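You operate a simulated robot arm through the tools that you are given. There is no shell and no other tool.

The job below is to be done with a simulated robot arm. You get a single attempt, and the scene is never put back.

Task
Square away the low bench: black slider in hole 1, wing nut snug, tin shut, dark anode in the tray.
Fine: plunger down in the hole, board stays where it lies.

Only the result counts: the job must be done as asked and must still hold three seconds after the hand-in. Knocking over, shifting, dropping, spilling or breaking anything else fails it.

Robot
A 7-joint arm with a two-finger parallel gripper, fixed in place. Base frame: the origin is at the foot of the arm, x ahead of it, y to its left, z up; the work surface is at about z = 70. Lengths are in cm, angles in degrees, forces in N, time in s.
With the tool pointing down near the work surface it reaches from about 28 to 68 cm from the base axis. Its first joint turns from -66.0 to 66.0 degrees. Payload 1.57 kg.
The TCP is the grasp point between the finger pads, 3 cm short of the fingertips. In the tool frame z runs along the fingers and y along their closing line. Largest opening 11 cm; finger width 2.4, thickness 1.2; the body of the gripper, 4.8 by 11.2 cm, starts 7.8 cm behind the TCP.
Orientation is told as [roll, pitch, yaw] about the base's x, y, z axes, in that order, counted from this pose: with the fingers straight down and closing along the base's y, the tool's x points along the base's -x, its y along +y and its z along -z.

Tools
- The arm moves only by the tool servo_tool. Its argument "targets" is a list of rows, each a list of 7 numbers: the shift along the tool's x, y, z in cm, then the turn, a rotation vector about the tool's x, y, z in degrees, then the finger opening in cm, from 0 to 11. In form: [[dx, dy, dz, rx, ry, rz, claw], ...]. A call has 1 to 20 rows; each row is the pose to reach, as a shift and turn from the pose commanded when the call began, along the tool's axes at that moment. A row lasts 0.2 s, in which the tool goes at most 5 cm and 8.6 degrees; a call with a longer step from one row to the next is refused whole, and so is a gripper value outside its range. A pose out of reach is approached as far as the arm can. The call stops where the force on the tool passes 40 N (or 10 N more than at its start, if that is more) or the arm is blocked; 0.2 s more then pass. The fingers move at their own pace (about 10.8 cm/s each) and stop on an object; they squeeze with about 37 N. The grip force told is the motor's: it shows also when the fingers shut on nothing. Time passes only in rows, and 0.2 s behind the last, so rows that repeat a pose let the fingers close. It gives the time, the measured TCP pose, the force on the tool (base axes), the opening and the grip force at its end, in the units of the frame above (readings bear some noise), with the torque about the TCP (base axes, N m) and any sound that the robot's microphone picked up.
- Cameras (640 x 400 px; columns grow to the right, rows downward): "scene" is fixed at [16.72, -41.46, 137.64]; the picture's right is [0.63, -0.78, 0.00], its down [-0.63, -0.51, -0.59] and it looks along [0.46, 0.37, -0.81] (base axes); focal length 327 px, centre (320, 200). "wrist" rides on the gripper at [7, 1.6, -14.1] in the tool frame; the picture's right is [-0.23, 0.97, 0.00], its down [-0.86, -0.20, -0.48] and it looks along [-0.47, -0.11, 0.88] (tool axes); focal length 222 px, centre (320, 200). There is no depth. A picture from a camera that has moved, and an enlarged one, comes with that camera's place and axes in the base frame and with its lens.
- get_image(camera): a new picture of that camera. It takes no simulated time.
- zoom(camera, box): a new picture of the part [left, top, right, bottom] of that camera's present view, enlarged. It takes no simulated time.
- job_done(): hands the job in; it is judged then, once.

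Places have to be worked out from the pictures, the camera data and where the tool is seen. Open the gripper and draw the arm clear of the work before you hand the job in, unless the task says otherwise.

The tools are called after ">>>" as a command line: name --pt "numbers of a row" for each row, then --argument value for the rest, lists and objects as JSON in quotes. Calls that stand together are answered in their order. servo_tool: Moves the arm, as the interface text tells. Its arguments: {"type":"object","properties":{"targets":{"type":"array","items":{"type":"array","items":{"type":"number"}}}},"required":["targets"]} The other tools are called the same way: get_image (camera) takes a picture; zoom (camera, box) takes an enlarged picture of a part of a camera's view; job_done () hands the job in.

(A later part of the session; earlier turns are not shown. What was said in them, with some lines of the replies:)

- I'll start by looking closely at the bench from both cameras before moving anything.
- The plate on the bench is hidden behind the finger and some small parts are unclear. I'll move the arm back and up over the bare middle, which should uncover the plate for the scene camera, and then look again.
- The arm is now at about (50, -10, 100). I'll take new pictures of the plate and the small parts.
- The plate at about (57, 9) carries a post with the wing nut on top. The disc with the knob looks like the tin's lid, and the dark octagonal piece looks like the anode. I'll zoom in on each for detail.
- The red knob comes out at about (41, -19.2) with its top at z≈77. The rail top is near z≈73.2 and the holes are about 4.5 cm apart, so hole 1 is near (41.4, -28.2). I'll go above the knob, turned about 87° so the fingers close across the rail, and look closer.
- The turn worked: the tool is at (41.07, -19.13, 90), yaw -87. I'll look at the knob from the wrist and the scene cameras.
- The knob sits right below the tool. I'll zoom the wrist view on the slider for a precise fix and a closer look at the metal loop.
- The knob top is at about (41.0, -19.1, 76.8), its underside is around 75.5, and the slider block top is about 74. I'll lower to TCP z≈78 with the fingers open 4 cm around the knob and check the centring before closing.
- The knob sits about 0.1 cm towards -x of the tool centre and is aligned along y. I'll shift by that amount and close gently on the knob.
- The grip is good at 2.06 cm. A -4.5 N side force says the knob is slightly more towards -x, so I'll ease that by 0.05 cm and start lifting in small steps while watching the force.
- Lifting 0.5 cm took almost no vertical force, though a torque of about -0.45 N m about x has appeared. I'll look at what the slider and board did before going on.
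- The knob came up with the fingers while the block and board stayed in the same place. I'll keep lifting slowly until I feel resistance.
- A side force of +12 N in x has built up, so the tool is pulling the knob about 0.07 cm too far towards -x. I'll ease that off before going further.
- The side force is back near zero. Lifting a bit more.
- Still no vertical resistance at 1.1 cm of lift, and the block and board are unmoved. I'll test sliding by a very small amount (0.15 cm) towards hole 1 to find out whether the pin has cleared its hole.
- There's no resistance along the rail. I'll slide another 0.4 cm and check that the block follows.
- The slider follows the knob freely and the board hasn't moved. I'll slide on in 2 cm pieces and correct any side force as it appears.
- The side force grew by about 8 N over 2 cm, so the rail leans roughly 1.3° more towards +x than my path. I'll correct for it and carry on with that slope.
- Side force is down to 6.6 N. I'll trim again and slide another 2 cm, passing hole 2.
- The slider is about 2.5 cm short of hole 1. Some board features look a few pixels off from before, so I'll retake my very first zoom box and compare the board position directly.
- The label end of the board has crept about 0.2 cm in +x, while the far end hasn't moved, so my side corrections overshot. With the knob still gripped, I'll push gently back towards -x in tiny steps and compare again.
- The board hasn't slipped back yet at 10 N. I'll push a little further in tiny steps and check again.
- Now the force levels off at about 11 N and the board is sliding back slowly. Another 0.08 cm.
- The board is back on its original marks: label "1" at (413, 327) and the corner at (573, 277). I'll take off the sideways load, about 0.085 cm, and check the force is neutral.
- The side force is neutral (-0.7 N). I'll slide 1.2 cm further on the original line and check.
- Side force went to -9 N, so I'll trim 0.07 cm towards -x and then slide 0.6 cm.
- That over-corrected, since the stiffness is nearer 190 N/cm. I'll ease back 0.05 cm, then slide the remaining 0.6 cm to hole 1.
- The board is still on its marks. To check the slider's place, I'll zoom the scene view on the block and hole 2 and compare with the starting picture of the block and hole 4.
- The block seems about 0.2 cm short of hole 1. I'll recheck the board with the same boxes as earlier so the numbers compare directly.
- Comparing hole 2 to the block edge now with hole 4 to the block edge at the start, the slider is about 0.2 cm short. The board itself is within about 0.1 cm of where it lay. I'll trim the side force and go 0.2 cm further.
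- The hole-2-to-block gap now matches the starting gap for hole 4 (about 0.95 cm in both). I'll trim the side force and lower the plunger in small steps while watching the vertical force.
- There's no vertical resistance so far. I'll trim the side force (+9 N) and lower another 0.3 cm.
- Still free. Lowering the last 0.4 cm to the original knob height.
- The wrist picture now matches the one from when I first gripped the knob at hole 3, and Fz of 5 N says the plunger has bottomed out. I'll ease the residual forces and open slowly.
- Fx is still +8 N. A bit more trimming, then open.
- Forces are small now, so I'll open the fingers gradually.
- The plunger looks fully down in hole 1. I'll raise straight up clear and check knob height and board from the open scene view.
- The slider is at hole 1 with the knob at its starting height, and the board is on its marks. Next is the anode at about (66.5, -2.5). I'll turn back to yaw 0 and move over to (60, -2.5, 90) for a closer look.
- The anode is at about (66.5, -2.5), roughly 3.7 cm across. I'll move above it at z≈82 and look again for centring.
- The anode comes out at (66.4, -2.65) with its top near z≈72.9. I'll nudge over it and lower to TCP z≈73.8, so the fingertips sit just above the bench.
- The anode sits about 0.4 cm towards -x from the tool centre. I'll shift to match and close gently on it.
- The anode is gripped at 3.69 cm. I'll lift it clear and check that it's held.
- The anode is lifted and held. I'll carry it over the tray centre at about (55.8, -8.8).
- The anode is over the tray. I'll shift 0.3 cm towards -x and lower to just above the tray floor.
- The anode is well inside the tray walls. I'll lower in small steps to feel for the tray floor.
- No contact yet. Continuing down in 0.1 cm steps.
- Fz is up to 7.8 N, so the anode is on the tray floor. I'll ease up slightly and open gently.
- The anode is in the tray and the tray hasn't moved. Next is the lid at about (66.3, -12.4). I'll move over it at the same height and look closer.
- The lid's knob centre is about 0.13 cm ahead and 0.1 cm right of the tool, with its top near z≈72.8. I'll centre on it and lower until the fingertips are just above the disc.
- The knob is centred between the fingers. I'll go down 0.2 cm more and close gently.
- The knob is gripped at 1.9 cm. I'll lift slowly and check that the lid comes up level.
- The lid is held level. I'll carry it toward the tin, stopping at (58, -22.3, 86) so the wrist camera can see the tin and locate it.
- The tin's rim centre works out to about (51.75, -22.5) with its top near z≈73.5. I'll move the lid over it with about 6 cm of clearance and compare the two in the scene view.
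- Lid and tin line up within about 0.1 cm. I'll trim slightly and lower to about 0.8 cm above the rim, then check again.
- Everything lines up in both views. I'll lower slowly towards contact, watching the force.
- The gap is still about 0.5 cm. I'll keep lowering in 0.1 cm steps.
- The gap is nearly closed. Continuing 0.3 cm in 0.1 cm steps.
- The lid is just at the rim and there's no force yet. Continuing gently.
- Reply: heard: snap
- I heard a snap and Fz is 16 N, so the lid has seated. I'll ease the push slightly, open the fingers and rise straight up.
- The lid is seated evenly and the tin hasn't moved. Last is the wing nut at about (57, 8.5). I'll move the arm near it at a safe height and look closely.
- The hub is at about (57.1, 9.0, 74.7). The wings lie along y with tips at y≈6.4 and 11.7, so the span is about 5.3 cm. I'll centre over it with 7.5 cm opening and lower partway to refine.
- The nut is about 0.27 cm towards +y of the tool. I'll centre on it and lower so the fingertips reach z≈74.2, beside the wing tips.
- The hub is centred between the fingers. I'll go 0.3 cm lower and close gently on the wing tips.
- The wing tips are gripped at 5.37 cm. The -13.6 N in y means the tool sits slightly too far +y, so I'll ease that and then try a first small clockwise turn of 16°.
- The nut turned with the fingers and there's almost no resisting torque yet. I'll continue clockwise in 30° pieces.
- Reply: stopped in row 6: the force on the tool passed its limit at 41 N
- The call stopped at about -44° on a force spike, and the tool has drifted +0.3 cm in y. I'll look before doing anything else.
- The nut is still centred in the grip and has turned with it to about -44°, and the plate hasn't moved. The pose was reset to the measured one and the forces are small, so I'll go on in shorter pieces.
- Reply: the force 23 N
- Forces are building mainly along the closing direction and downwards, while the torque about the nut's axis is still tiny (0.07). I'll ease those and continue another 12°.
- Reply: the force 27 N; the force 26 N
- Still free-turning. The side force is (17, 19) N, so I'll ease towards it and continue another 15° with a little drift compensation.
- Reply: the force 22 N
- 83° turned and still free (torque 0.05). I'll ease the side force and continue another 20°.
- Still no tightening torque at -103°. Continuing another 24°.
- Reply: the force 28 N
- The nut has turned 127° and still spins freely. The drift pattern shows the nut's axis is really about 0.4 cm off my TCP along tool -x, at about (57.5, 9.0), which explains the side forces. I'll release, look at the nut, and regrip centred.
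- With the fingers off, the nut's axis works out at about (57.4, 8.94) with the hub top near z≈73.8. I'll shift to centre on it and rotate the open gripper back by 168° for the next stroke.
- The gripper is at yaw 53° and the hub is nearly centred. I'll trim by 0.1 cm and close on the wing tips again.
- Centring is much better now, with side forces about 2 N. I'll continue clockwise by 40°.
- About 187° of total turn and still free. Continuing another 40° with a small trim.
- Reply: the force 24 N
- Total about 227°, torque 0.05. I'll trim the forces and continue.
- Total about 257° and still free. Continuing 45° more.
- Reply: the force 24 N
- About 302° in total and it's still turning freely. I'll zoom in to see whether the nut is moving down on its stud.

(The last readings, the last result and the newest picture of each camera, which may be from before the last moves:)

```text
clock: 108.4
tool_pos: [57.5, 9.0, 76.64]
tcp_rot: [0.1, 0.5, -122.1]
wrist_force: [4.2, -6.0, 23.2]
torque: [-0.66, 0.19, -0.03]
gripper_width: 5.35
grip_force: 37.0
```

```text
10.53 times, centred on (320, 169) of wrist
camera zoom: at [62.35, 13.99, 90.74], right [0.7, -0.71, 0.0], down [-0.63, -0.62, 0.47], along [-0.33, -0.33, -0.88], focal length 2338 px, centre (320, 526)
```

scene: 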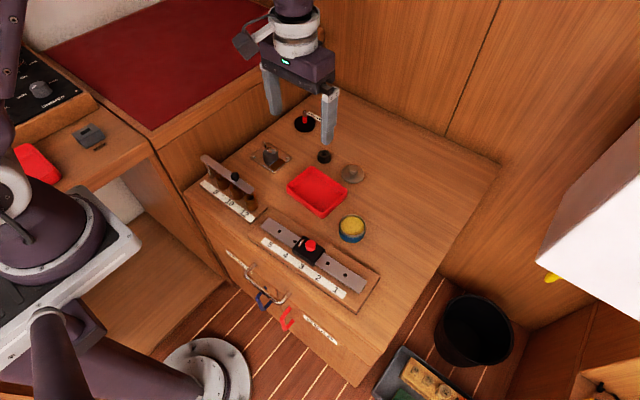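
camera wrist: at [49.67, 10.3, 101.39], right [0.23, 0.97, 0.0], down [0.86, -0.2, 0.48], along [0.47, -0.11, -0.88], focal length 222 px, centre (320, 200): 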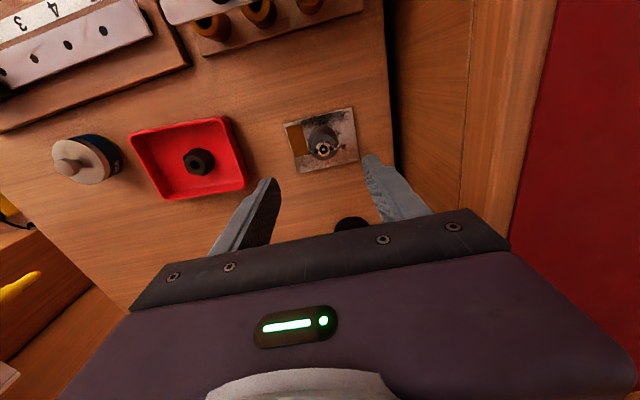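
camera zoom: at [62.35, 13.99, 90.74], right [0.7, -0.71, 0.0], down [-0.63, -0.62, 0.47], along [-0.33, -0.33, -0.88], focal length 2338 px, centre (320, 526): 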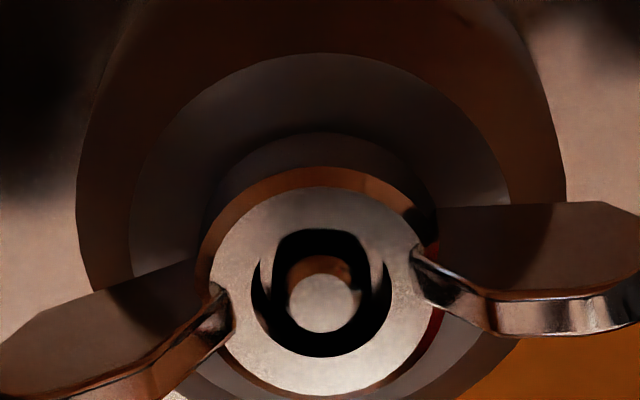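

The nut has dropped slightly on its stud, about 0.1 cm, so it is threading down. I'll release, wind the open gripper back and take another stroke.

>>> servo_tool --pt "0 0 -0.03 0 0 0 5.3" --pt "0 0 -0.03 0 0 0 5.6" --pt "0 0 -0.03 0 0 0 6.2" --pt "0 0 -0.03 0 0 0 7.2" --pt "0 0 -0.03 0 0 -8.5 7.5" --pt "0 0 -0.03 0 0 -17 7.5" --pt "0 0 -0.03 0 0 -25.5 7.5" --pt "0 0 -0.03 0 0 -34 7.5" --pt "0 0 -0.03 0 0 -42.5 7.5" --pt "0 0 -0.03 0 0 -51 7.5" --pt "0 0 -0.03 0 0 -59.5 7.5" --pt "0 0 -0.03 0 0 -68 7.5" --pt "0 0 -0.03 0 0 -76.5 7.5" --pt "0 0 -0.03 0 0 -85 7.5" --pt "0 0 -0.03 0 0 -93.5 7.5" --pt "0 0 -0.03 0 0 -102 7.5" --pt "0 0 -0.03 0 0 -110.5 7.5" --pt "0 0 -0.03 0 0 -119 7.5" --pt "0 0 -0.03 0 0 -127.5 7.5" --pt "0 0 -0.03 0 0 -136 7.5"

>>> servo_tool --pt "0 0 0 0 0 -8.5 7.5" --pt "0 0 0 0 0 -17 7.5" --pt "0 0 0 0 0 -25.5 7.5" --pt "0 0 0 0 0 -34 7.5" --pt "0 0 0 0 0 -42 7.5" --pt "0 0 0 0 0 -42 7.2"

>>> zoom --camera "wrist" --box '[220, 110, 420, 235]'

```text
clock: 112.6
tool_pos: [57.43, 8.98, 76.75]
tcp_rot: [0.2, -0.4, 14.1]
wrist_force: [-0.8, -0.7, 1.1]
torque: [0.0, -0.03, 0.06]
gripper_width: 7.48
grip_force: 0.1
```

```text
clock: 114.0
tool_pos: [57.53, 9.11, 76.74]
tcp_rot: [-0.1, -0.4, 56.1]
wrist_force: [-0.3, -0.4, 0.5]
torque: [0.01, 0.01, 0.01]
gripper_width: 7.21
grip_force: 0.0
```

```text
3.20 times, centred on (320, 172) of wrist
camera zoom: at [52.03, 4.08, 90.64], right [-0.68, 0.73, 0.0], down [0.64, 0.6, 0.48], along [0.35, 0.33, -0.87], focal length 711 px, centre (320, 288)
```

zoom: 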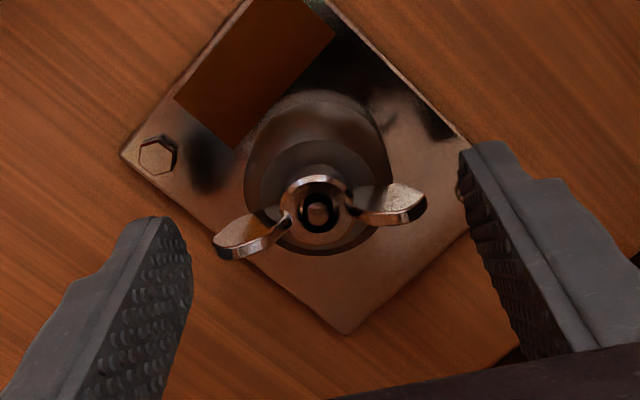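

Well centred again. I'll close and take the next clockwise stroke.

>>> servo_tool --pt "0 -0.05 0 0 0 0 6.6" --pt "0 -0.05 0 0 0 0 6.0" --pt "0 -0.05 0 0 0 0 5.5" --pt "0 -0.05 0 0 0 0 5.3" --pt "0 -0.05 0 0 0 0 5.0" --pt "0 -0.05 0 0 0 0 4.2" --pt "0 -0.05 0 0 0 0 4.0"

>>> servo_tool --pt "0 0 0 0 0 5 4" --pt "0 0 0 0 0 10 4" --pt "0 0 0 0 0 15 4" --pt "0 0 0 0 0 20 4" --pt "0 0 0 0 0 25 4" --pt "0 0 0 0 0 30 4" --pt "0 0 0 0 0 35 4" --pt "0 0 0 0 0 40 4" --pt "0 0 0 0 0 40 4"

```text
clock: 115.6
tool_pos: [57.5, 9.03, 76.69]
tcp_rot: [0.0, -0.4, 56.0]
wrist_force: [-1.4, 0.3, -0.5]
torque: [0.01, 0.04, -0.04]
gripper_width: 5.38
grip_force: 36.7
```

```text
clock: 117.6
tool_pos: [57.48, 8.96, 76.64]
tcp_rot: [0.2, -0.4, 15.8]
wrist_force: [6.8, 6.7, -4.8]
torque: [0.15, -0.22, -0.04]
gripper_width: 5.38
grip_force: 37.0
```

Total about 342°, forces small. Continuing 40° more.

>>> servo_tool --pt "0 0.02 0.005 0 0 5 4" --pt "0 0.03 0.01 0 0 10 4" --pt "0 0.03 0.01 0 0 15 4" --pt "0 0.03 0.01 0 0 20 4" --pt "0 0.03 0.01 0 0 25 4" --pt "0 0.03 0.01 0 0 30 4" --pt "0 0.03 0.01 0 0 35 4" --pt "0 0.03 0.01 0 0 40 4" --pt "0 0.03 0.01 0 0 40 4"

```text
clock: 119.6
tool_pos: [57.42, 8.99, 76.77]
tcp_rot: [0.4, -0.2, -24.2]
wrist_force: [-0.8, 1.1, -0.6]
torque: [0.07, -0.01, -0.09]
gripper_width: 5.03
grip_force: 36.4
```

The opening dropped from 5.38 to 5.03, so the wings have shifted relative to the pads. I'll look.

>>> zoom --camera "wrist" --box '[220, 110, 420, 235]'

>>> zoom --camera "scene" --box '[240, 130, 304, 170]'

```text
3.20 times, centred on (320, 172) of wrist
camera zoom: at [51.55, 13.23, 90.71], right [0.6, 0.8, 0.01], down [0.7, -0.53, 0.48], along [0.39, -0.29, -0.88], focal length 711 px, centre (320, 288)
```

zoom: 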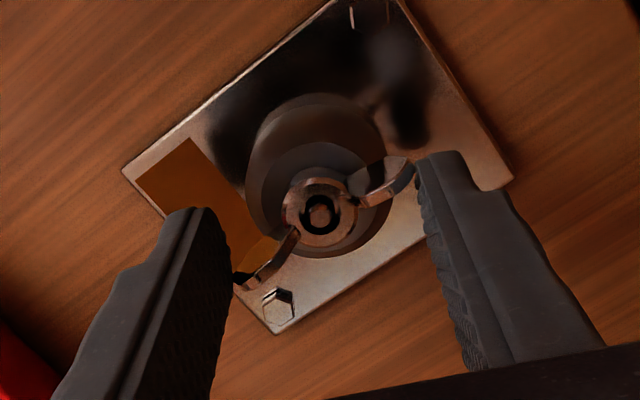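

```text
10.00 times, centred on (272, 150) of scene
camera zoom: at [16.72, -41.46, 137.64], right [0.63, -0.78, 0.0], down [-0.63, -0.51, -0.59], along [0.46, 0.37, -0.81], focal length 3273 px, centre (800, 700)
```

zoom: 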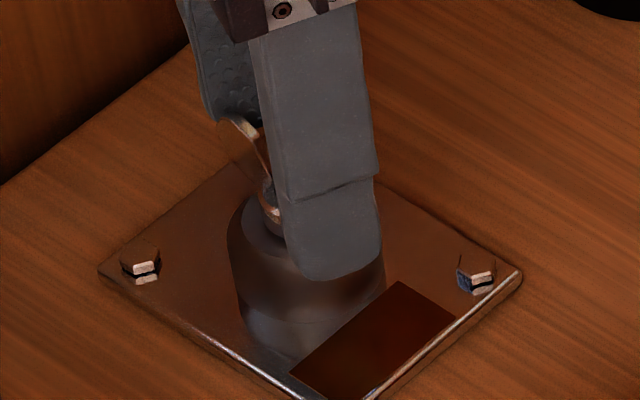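

The nut has stopped following: it's sitting at about yaw 0 (roughly 357° of total turn) while the pads slid past by about 24°, so it seems to have tightened. I'll open, realign with the wings, regrip, and apply a measured torque to check.

>>> servo_tool --pt "0 0 0 0 0 0 5.2" --pt "0 0 0 0 0 0 5.8" --pt "0 0 0 0 0 0 6.6" --pt "0 0 0 0 0 0 7.2" --pt "0 0 0 0 0 -8 7.2" --pt "0 0 0 0 0 -16 7.2" --pt "0 0 0 0 0 -24 7.2" --pt "0 0 0 0 0 -24 7.2"

>>> zoom --camera "wrist" --box '[220, 110, 420, 235]'

>>> zoom --camera "scene" --box '[240, 130, 304, 170]'

```text
clock: 121.4
tool_pos: [57.56, 8.98, 76.55]
tcp_rot: [0.3, -0.4, 0.1]
wrist_force: [-0.1, -0.4, 0.3]
torque: [0.03, 0.0, 0.01]
gripper_width: 7.2
grip_force: 0.0
```

```text
3.20 times, centred on (320, 172) of wrist
camera zoom: at [50.33, 10.59, 90.7], right [0.23, 0.97, 0.01], down [0.85, -0.2, 0.48], along [0.47, -0.1, -0.88], focal length 711 px, centre (320, 288)
```

zoom: 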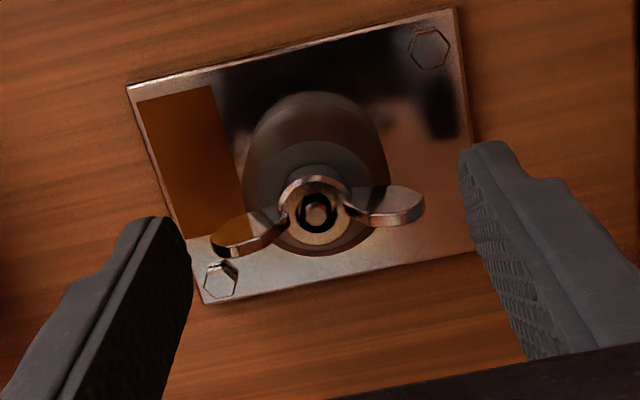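

```text
10.00 times, centred on (272, 150) of scene
camera zoom: at [16.72, -41.46, 137.64], right [0.63, -0.78, 0.0], down [-0.63, -0.51, -0.59], along [0.46, 0.37, -0.81], focal length 3273 px, centre (800, 700)
```

zoom: 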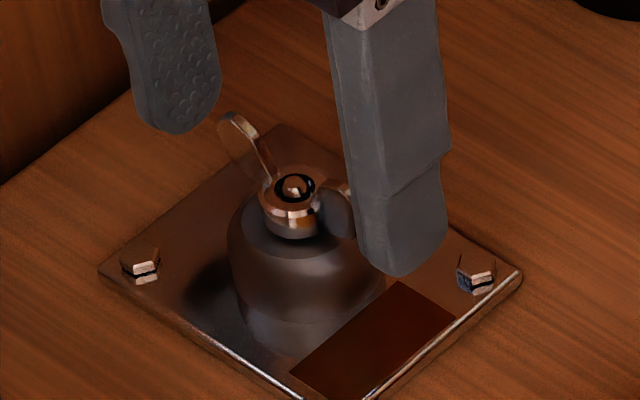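

The nut is now about 0.15 cm lower and the wings are back along y, so it has turned one full turn and then stopped. I'll regrip aligned and apply a few degrees more while reading the torque to confirm it is snug.

>>> servo_tool --pt "0.05 -0.06 0 0 0 0 6.4" --pt "0.05 -0.06 0 0 0 0 5.8" --pt "0.05 -0.06 0 0 0 0 5.5" --pt "0.05 -0.06 0 0 0 0 5.3" --pt "0.05 -0.06 0 0 0 0 5.0" --pt "0.05 -0.06 0 0 0 0 4.2" --pt "0.05 -0.06 0 0 0 0 4.0"

>>> servo_tool --pt "0 0 0 0 0 1.5 4" --pt "0 0 0 0 0 3 4" --pt "0 0 0 0 0 3 4"

```text
clock: 123.0
tool_pos: [57.51, 8.96, 76.77]
tcp_rot: [0.3, -0.3, 0.0]
wrist_force: [0.5, 6.4, 0.3]
torque: [0.23, 0.01, 0.02]
gripper_width: 5.37
grip_force: 36.9
```

```text
clock: 123.8
tool_pos: [57.44, 8.99, 76.64]
tcp_rot: [0.3, -0.4, -3.0]
wrist_force: [0.9, 9.4, 11.2]
torque: [0.37, 0.38, 0.5]
gripper_width: 5.38
grip_force: 36.9
```

Torque about the axis jumped to +0.5 N m after 3°, against about 0.03 when it was free, so the nut is seated. I'll add 2° more to see whether it holds or yields.

>>> servo_tool --pt "0 0 -0.01 0 0 1 4" --pt "0 0 -0.015 0 0 2 4" --pt "0 0 -0.015 0 0 2 4"

>>> zoom --camera "wrist" --box '[220, 110, 420, 235]'

```text
clock: 124.6
tool_pos: [57.46, 9.01, 76.54]
tcp_rot: [0.3, -0.3, -5.1]
wrist_force: [-0.9, 10.8, 8.8]
torque: [0.33, -0.06, 0.54]
gripper_width: 5.37
grip_force: 37.2
```

```text
3.20 times, centred on (320, 172) of wrist
camera zoom: at [50.38, 11.12, 90.7], right [0.31, 0.95, 0.01], down [0.83, -0.28, 0.48], along [0.46, -0.14, -0.88], focal length 711 px, centre (320, 288)
```

zoom: 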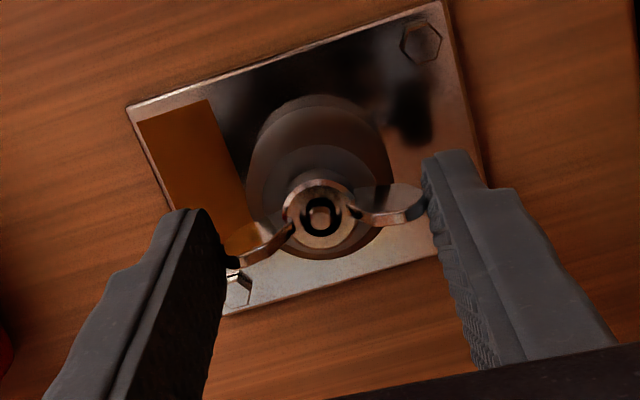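

The torque levels off near 0.54 N m, so either the nut is firmly seated or the pads are starting to slide. I'll open, return to yaw 0 and compare the wing angle with the earlier picture to see if it moved.

>>> servo_tool --pt "0 0 0 0 0 0 5.3" --pt "0 0 0 0 0 0 5.6" --pt "0 0 0 0 0 0 6.4" --pt "0 0 0 0 0 0 7.2" --pt "-0.05 0.06 0 0 0 -5 7.2" --pt "-0.05 0.06 0 0 0 -5 7.2"

>>> zoom --camera "wrist" --box '[220, 110, 420, 235]'

>>> zoom --camera "scene" --box '[240, 130, 304, 170]'

```text
clock: 126.0
tool_pos: [57.5, 8.87, 76.61]
tcp_rot: [0.3, -0.4, 0.1]
wrist_force: [0.5, 0.5, 1.0]
torque: [0.0, 0.02, 0.0]
gripper_width: 7.2
grip_force: 0.0
```

```text
3.20 times, centred on (320, 172) of wrist
camera zoom: at [50.32, 10.51, 90.7], right [0.23, 0.97, 0.01], down [0.85, -0.2, 0.48], along [0.47, -0.1, -0.88], focal length 711 px, centre (320, 288)
```

zoom: 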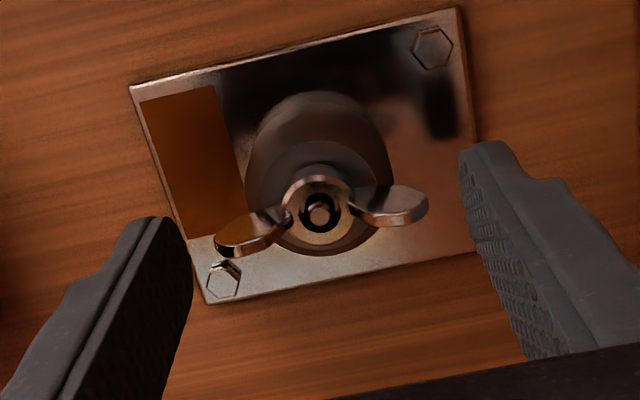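

```text
10.00 times, centred on (272, 150) of scene
camera zoom: at [16.72, -41.46, 137.64], right [0.63, -0.78, 0.0], down [-0.63, -0.51, -0.59], along [0.46, 0.37, -0.81], focal length 3273 px, centre (800, 700)
```

zoom: 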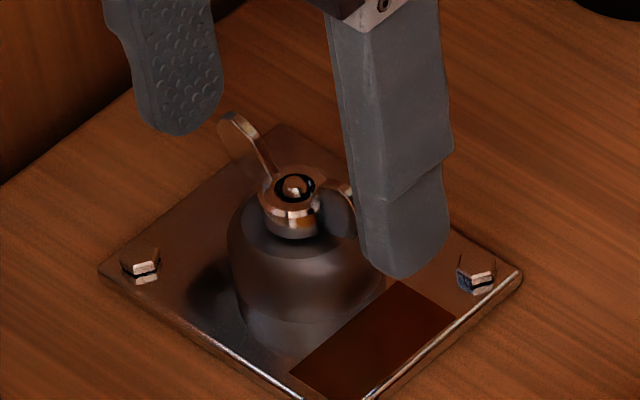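

The wing angle is unchanged after the extra 0.54 N m, so the nut is seated and snug. I'll rise straight up, clear the work, and do a final check of everything.

>>> servo_tool --pt "0 0 -1 0 0 0 7.2" --pt "0 0 -3 0 0 0 7.2" --pt "0 0 -6 0 0 0 7.2" --pt "0 0 -10 0 0 0 7.2" --pt "0 0 -14 0 0 0 7.2" --pt "0 0 -18 0 0 0 7.2" --pt "3 0 -21 0 0 0 7.2" --pt "6 0 -24 0 0 0 7.2" --pt "9 0 -26 0 0 0 7.2" --pt "12 0 -27 0 0 0 7.2" --pt "12 0 -27 0 0 0 7.2"

>>> get_image --camera "scene"

>>> zoom --camera "scene" --box '[230, 200, 390, 310]'

>>> zoom --camera "scene" --box '[220, 100, 380, 200]'

>>> zoom --camera "scene" --box '[240, 130, 304, 170]'

>>> get_image --camera "wrist"

```text
clock: 128.4
tool_pos: [45.16, 8.74, 103.67]
tcp_rot: [0.2, -0.3, 0.1]
wrist_force: [0.6, 0.3, 0.4]
torque: [-0.01, 0.03, -0.02]
gripper_width: 7.23
grip_force: 0.1
```

```text
taken
```

scene: 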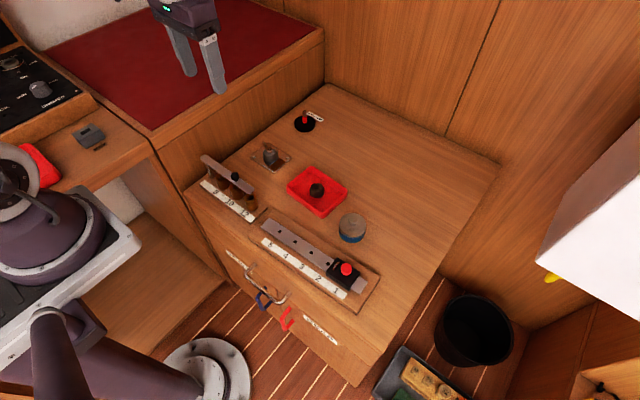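

```text
3.64 times, centred on (310, 255) of scene
camera zoom: at [16.72, -41.46, 137.64], right [0.63, -0.78, 0.0], down [-0.63, -0.51, -0.59], along [0.46, 0.37, -0.81], focal length 1190 px, centre (356, 0)
```

zoom: 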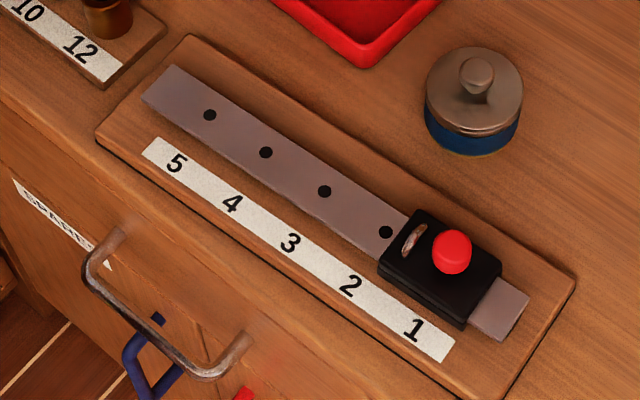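

```text
4.00 times, centred on (300, 150) of scene
camera zoom: at [16.72, -41.46, 137.64], right [0.63, -0.78, 0.0], down [-0.63, -0.51, -0.59], along [0.46, 0.37, -0.81], focal length 1309 px, centre (400, 400)
```

zoom: 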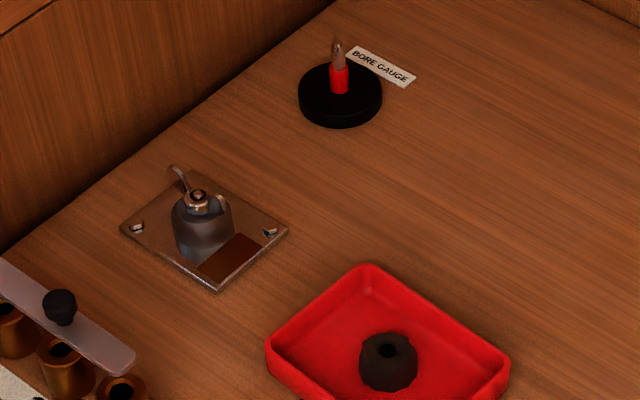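

```text
10.00 times, centred on (272, 150) of scene
camera zoom: at [16.72, -41.46, 137.64], right [0.63, -0.78, 0.0], down [-0.63, -0.51, -0.59], along [0.46, 0.37, -0.81], focal length 3273 px, centre (800, 700)
```

zoom: 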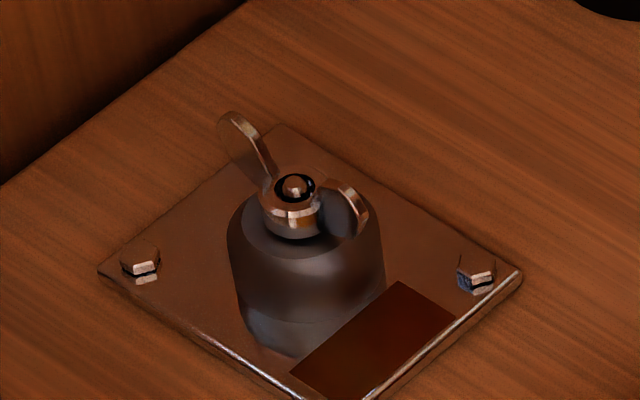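

```text
taken
camera wrist: at [37.99, 10.34, 117.67], right [0.23, 0.97, 0.01], down [0.85, -0.2, 0.48], along [0.47, -0.1, -0.88], focal length 222 px, centre (320, 200)
```

wrist: 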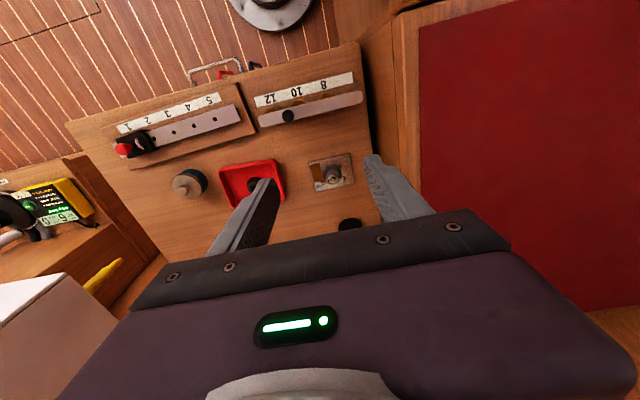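

Everything looks right: board on its marks, lid on the tin, anode in the tray, nut down. To be certain the plunger is fully down, I'll press lightly on the red knob with closed fingers. First I'll move above it.

>>> servo_tool --pt "0.3 -3 0 0 0 0 5" --pt "0.7 -7 0 0 0 0 3" --pt "1.1 -11 0 0 0 0 1" --pt "1.5 -15 0 0 0 0 0" --pt "1.9 -19 1 0 0 0 0" --pt "2.3 -23 2 0 0 0 0" --pt "2.7 -27 4 0 0 0 0" --pt "3.1 -31 6 0 0 0 0" --pt "3.5 -34.5 8 0 0 0 0" --pt "3.8 -36.95 10 0 0 0 0" --pt "3.8 -36.95 10 0 0 0 0"

>>> zoom --camera "wrist" --box '[220, 60, 420, 185]'

```text
clock: 130.8
tool_pos: [41.9, -28.28, 93.73]
tcp_rot: [0.3, -0.2, 0.0]
wrist_force: [-0.1, -0.5, -0.5]
torque: [-0.01, -0.01, 0.0]
gripper_width: 0.02
grip_force: 21.2
```

```text
3.20 times, centred on (320, 122) of wrist
camera zoom: at [34.65, -26.7, 107.77], right [0.23, 0.97, 0.01], down [0.85, -0.2, 0.48], along [0.47, -0.1, -0.88], focal length 711 px, centre (320, 448)
```

zoom: 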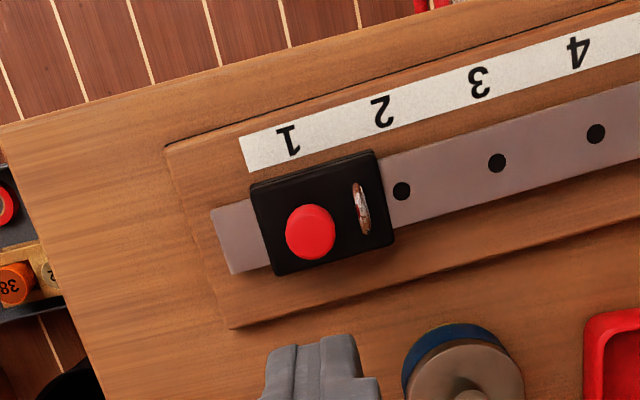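

I'll shift to put the closed fingertips over the knob and lower to about 2.5 cm above it.

>>> servo_tool --pt "0.65 -0.05 2 0 0 0 0" --pt "0.65 -0.05 5 0 0 0 0" --pt "0.65 -0.05 8 0 0 0 0" --pt "0.65 -0.05 10.5 0 0 0 0" --pt "0.65 -0.05 11.5 0 0 0 0" --pt "0.65 -0.05 11.5 0 0 0 0"

>>> zoom --camera "wrist" --box '[220, 90, 420, 215]'

>>> zoom --camera "scene" --box '[310, 235, 390, 285]'

```text
clock: 132.2
tool_pos: [40.9, -27.95, 81.85]
tcp_rot: [0.2, -0.3, -0.1]
wrist_force: [-0.8, -0.1, -0.3]
torque: [0.02, -0.01, 0.03]
gripper_width: 0.0
grip_force: 21.5
```

```text
3.20 times, centred on (320, 152) of wrist
camera zoom: at [33.76, -26.48, 95.87], right [0.23, 0.97, 0.01], down [0.85, -0.2, 0.48], along [0.47, -0.1, -0.88], focal length 711 px, centre (320, 352)
```

zoom: 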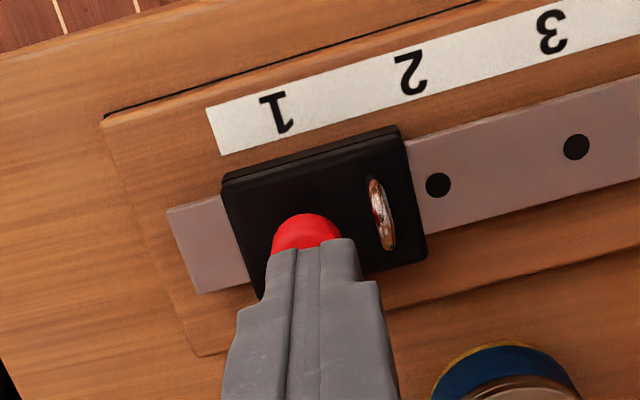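

```text
8.00 times, centred on (350, 260) of scene
camera zoom: at [16.72, -41.46, 137.64], right [0.63, -0.78, 0.0], down [-0.63, -0.51, -0.59], along [0.46, 0.37, -0.81], focal length 2619 px, centre (80, -280)
```

zoom: 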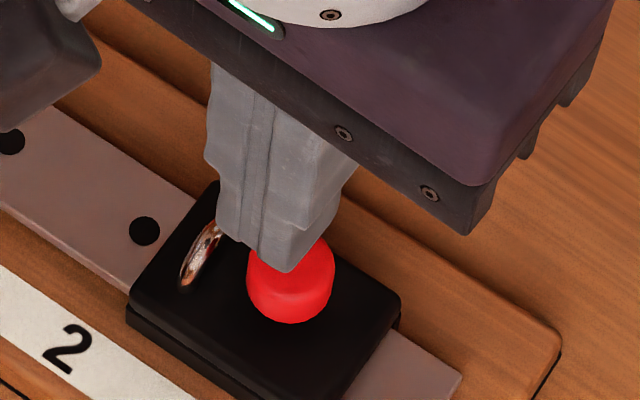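

The knob is about 0.4 cm towards -y from the fingertips. I'll correct and lower slowly to a light touch.

>>> servo_tool --pt "0 -0.2 0 0 0 0 0" --pt "0 -0.38 0 0 0 0 0" --pt "0 -0.38 0.4 0 0 0 0" --pt "0 -0.38 0.8 0 0 0 0" --pt "0 -0.38 1.2 0 0 0 0" --pt "0 -0.38 1.5 0 0 0 0" --pt "0 -0.38 1.5 0 0 0 0"

>>> zoom --camera "scene" --box '[310, 235, 390, 285]'

```text
clock: 133.8
tool_pos: [40.93, -28.48, 80.35]
tcp_rot: [0.3, -0.3, 0.0]
wrist_force: [0.4, -0.4, -0.4]
torque: [-0.01, -0.02, 0.04]
gripper_width: 0.01
grip_force: 21.5
```

```text
8.00 times, centred on (350, 260) of scene
camera zoom: at [16.72, -41.46, 137.64], right [0.63, -0.78, 0.0], down [-0.63, -0.51, -0.59], along [0.46, 0.37, -0.81], focal length 2619 px, centre (80, -280)
```

zoom: 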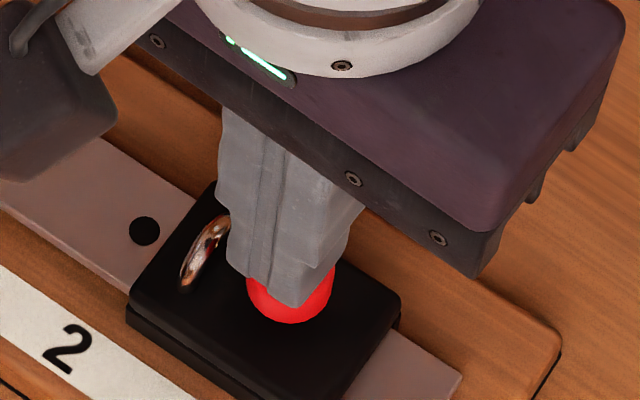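

Tips are at z≈77.35 and not touching yet. Lowering 0.4 cm.

>>> servo_tool --pt "0 0 0.1 0 0 0 0" --pt "0 0 0.2 0 0 0 0" --pt "0 0 0.3 0 0 0 0" --pt "0 0 0.4 0 0 0 0"

>>> servo_tool --pt "0 0 0.05 0 0 0 0" --pt "0 0 0.1 0 0 0 0" --pt "0 0 0.15 0 0 0 0"

```text
clock: 134.8
tool_pos: [41.03, -28.44, 80.02]
tcp_rot: [0.3, -0.3, -0.1]
wrist_force: [0.4, -1.0, -0.5]
torque: [0.02, -0.01, 0.01]
gripper_width: 0.0
grip_force: 21.4
```

```text
clock: 135.6
tool_pos: [40.96, -28.36, 79.93]
tcp_rot: [0.3, -0.3, 0.0]
wrist_force: [1.5, -0.2, -0.6]
torque: [-0.02, 0.0, -0.01]
gripper_width: 0.0
grip_force: 21.2
```

No contact yet (tips near 76.85). Continuing in 0.05 cm steps.

>>> servo_tool --pt "0 0 0.05 0 0 0 0" --pt "0 0 0.1 0 0 0 0" --pt "0 0 0.15 0 0 0 0"

>>> servo_tool --pt "0 0 0.04 0 0 0 0" --pt "0 0 0.08 0 0 0 0" --pt "0 0 0.12 0 0 0 0"

```text
clock: 136.4
tool_pos: [40.99, -28.37, 79.69]
tcp_rot: [0.3, -0.2, 0.0]
wrist_force: [-1.1, 1.5, 5.7]
torque: [0.06, 0.01, 0.03]
gripper_width: 0.01
grip_force: 21.4
```

```text
clock: 137.2
tool_pos: [40.97, -28.4, 79.72]
tcp_rot: [0.3, -0.3, -0.1]
wrist_force: [-7.8, 0.7, 25.8]
torque: [-0.02, 0.15, 0.06]
gripper_width: 0.01
grip_force: 20.7
```

At contact the force climbed to 26 N without the knob moving, so the plunger is hard against its lower stop, at the same height as at the start. I'll back straight off and retreat.

>>> servo_tool --pt "0 0 -0.1 0 0 0 0" --pt "0 0 -0.3 0 0 0 0" --pt "0 0 -1.0 0 0 0 0" --pt "0 0 -3.0 0 0 0 0" --pt "0 0 -6.0 0 0 0 0" --pt "0 0 -10.0 0 0 0 1" --pt "0 0 -14.0 0 0 0 3" --pt "0 0 -18.0 0 0 0 6" --pt "0 4 -22.0 0 0 0 9" --pt "0 8 -22.0 0 0 0 11" --pt "0 12 -22.0 0 0 0 11" --pt "0 16 -22.0 0 0 0 11" --pt "0 20 -22.0 0 0 0 11" --pt "0 24 -22.0 0 0 0 11" --pt "0 28 -22.0 0 0 0 11" --pt "0 32 -22.0 0 0 0 11" --pt "0 32 -22.0 0 0 0 11"

>>> get_image --camera "scene"

>>> zoom --camera "scene" --box '[230, 200, 390, 310]'

>>> zoom --camera "scene" --box '[270, 220, 350, 270]'

>>> zoom --camera "scene" --box '[320, 250, 400, 300]'

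>>> zoom --camera "scene" --box '[320, 205, 384, 245]'

```text
refused: row 9 steps farther than a row can; nothing moved
```

```text
taken
```

scene: 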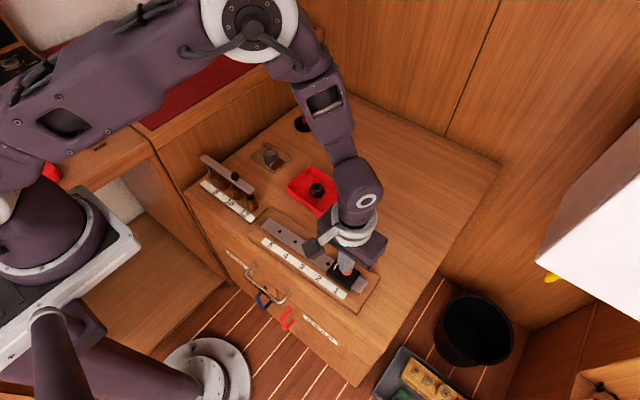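

```text
3.64 times, centred on (310, 255) of scene
camera zoom: at [16.67, -41.44, 137.65], right [0.63, -0.78, 0.0], down [-0.63, -0.51, -0.59], along [0.46, 0.37, -0.81], focal length 1190 px, centre (356, 0)
```

zoom: 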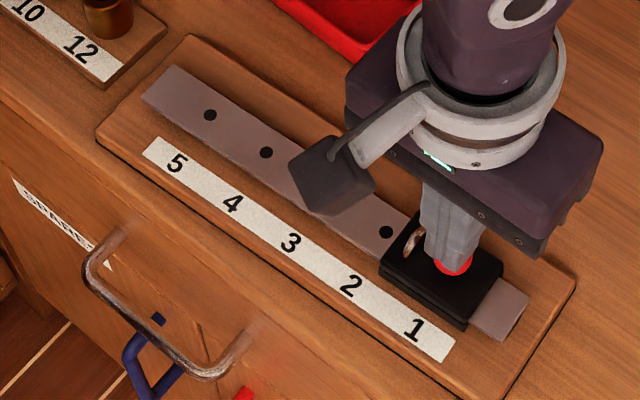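

```text
8.00 times, centred on (310, 245) of scene
camera zoom: at [16.67, -41.44, 137.65], right [0.63, -0.78, 0.0], down [-0.63, -0.51, -0.59], along [0.46, 0.37, -0.81], focal length 2619 px, centre (400, -160)
```

zoom: 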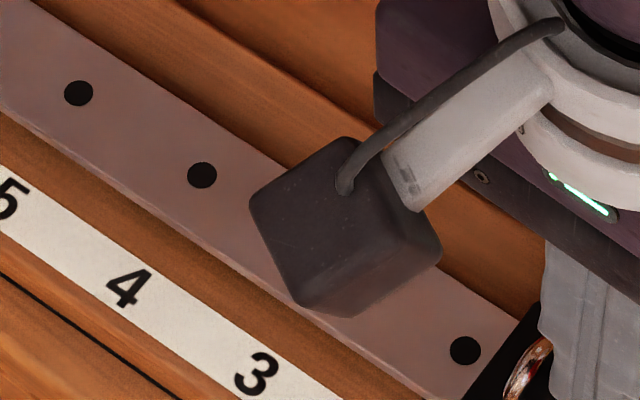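

```text
8.00 times, centred on (360, 275) of scene
camera zoom: at [16.67, -41.44, 137.65], right [0.63, -0.78, 0.0], down [-0.63, -0.51, -0.59], along [0.46, 0.37, -0.81], focal length 2619 px, centre (0, -400)
```

zoom: 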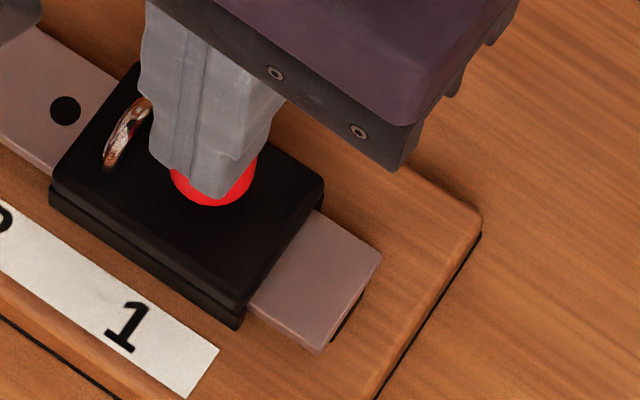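

```text
10.00 times, centred on (352, 225) of scene
camera zoom: at [16.67, -41.44, 137.65], right [0.63, -0.78, 0.0], down [-0.63, -0.51, -0.59], along [0.46, 0.37, -0.81], focal length 3273 px, centre (0, -50)
```

zoom: 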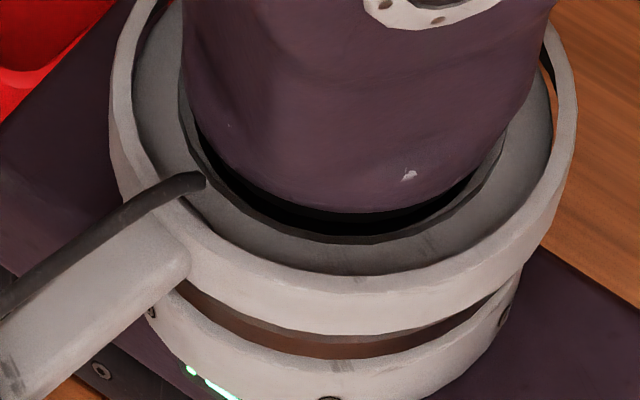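

That call was refused for a step that was too long, and nothing moved. I'll repeat the retreat with shorter steps, straight up first.

>>> servo_tool --pt "0 0 -0.1 0 0 0 0" --pt "0 0 -0.3 0 0 0 0" --pt "0 0 -1.0 0 0 0 0" --pt "0 0 -3.0 0 0 0 0" --pt "0 0 -6.0 0 0 0 0" --pt "0 0 -10.0 0 0 0 1" --pt "0 0 -14.0 0 0 0 3" --pt "0 0 -18.0 0 0 0 6" --pt "0 2 -21.0 0 0 0 9" --pt "0 5 -22.0 0 0 0 11" --pt "0 9 -22.0 0 0 0 11" --pt "0 13 -22.0 0 0 0 11" --pt "0 17 -22.0 0 0 0 11" --pt "0 21 -22.0 0 0 0 11" --pt "0 25 -22.0 0 0 0 11" --pt "0 29 -22.0 0 0 0 11" --pt "0 32 -22.0 0 0 0 11" --pt "0 32 -22.0 0 0 0 11"

>>> get_image --camera "scene"

>>> zoom --camera "scene" --box '[230, 200, 390, 310]'

>>> zoom --camera "scene" --box '[270, 220, 350, 270]'

>>> zoom --camera "scene" --box '[320, 250, 400, 300]'

>>> zoom --camera "scene" --box '[320, 205, 384, 245]'

```text
clock: 141.0
tool_pos: [40.87, 3.51, 101.62]
tcp_rot: [0.4, -0.4, 0.0]
wrist_force: [0.5, 0.7, 0.2]
torque: [-0.02, -0.01, 0.03]
gripper_width: 11.03
grip_force: 0.0
```

```text
taken
```

scene: 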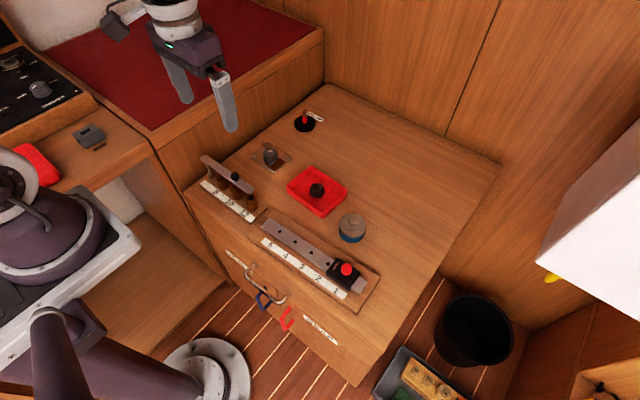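

```text
3.64 times, centred on (310, 255) of scene
camera zoom: at [16.72, -41.46, 137.64], right [0.63, -0.78, 0.0], down [-0.63, -0.51, -0.59], along [0.46, 0.37, -0.81], focal length 1190 px, centre (356, 0)
```

zoom: 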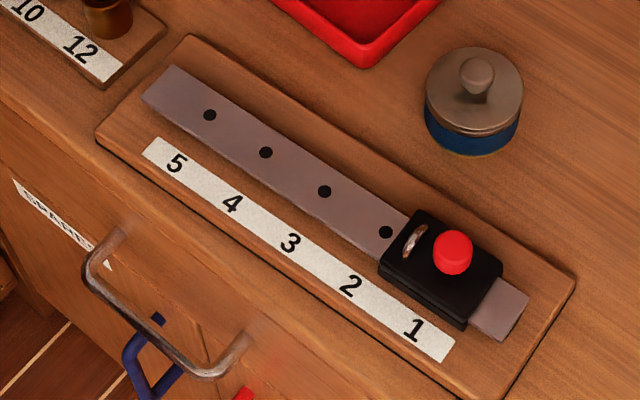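

```text
8.00 times, centred on (310, 245) of scene
camera zoom: at [16.72, -41.46, 137.64], right [0.63, -0.78, 0.0], down [-0.63, -0.51, -0.59], along [0.46, 0.37, -0.81], focal length 2619 px, centre (400, -160)
```

zoom: 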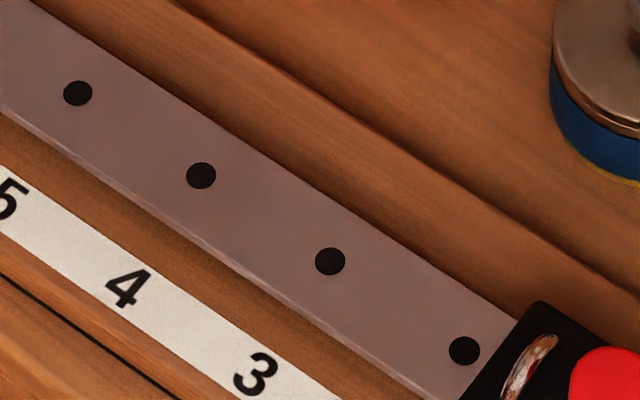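

```text
8.00 times, centred on (360, 275) of scene
camera zoom: at [16.72, -41.46, 137.64], right [0.63, -0.78, 0.0], down [-0.63, -0.51, -0.59], along [0.46, 0.37, -0.81], focal length 2619 px, centre (0, -400)
```

zoom: 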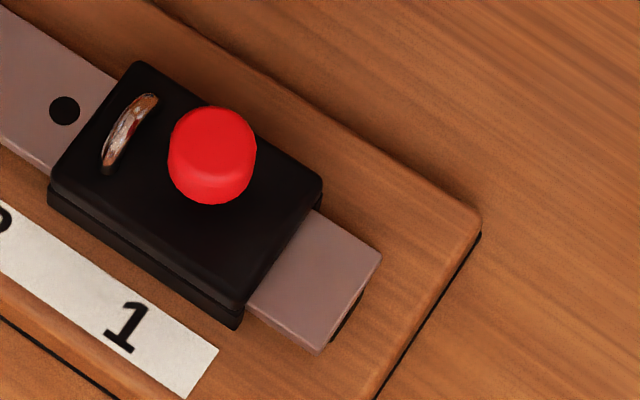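

```text
10.00 times, centred on (352, 225) of scene
camera zoom: at [16.72, -41.46, 137.64], right [0.63, -0.78, 0.0], down [-0.63, -0.51, -0.59], along [0.46, 0.37, -0.81], focal length 3273 px, centre (0, -50)
```

zoom: 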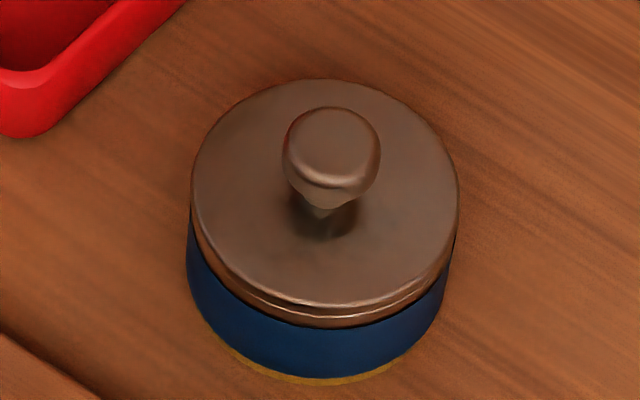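

Final check:
- The slider is at hole 1 with the plunger at its bottom height.
- The board is within about 1 mm of where it lay.
- The tin is snapped shut and the anode is in the tray.
- The nut is tight.
- The gripper is open and clear of the work.

I'm handing the job in.

>>> job_done

```text
The job is handed in.
```

I've handed the job in with all four things done; the result hasn't come back yet.

- **Black slider:** it sits at hole 1 with the plunger fully down. Pressing on the knob with 26 N did not move it any lower, and it stands at the same height as it did in hole 3.
- **Board:** it shifted about 0.2 cm at the label end while I was sliding. I pushed it back, and it now lies within about 0.1 cm of where it started.
- **Wing nut:** I turned it clockwise one full turn until it stopped. It did not move further under about 0.5 N·m.
- **Tin:** the lid is on, and I heard it snap shut.
- **Dark anode:** it rests in the tray, and the tray has not moved.

The gripper is open, and the arm is raised clear of the bench.
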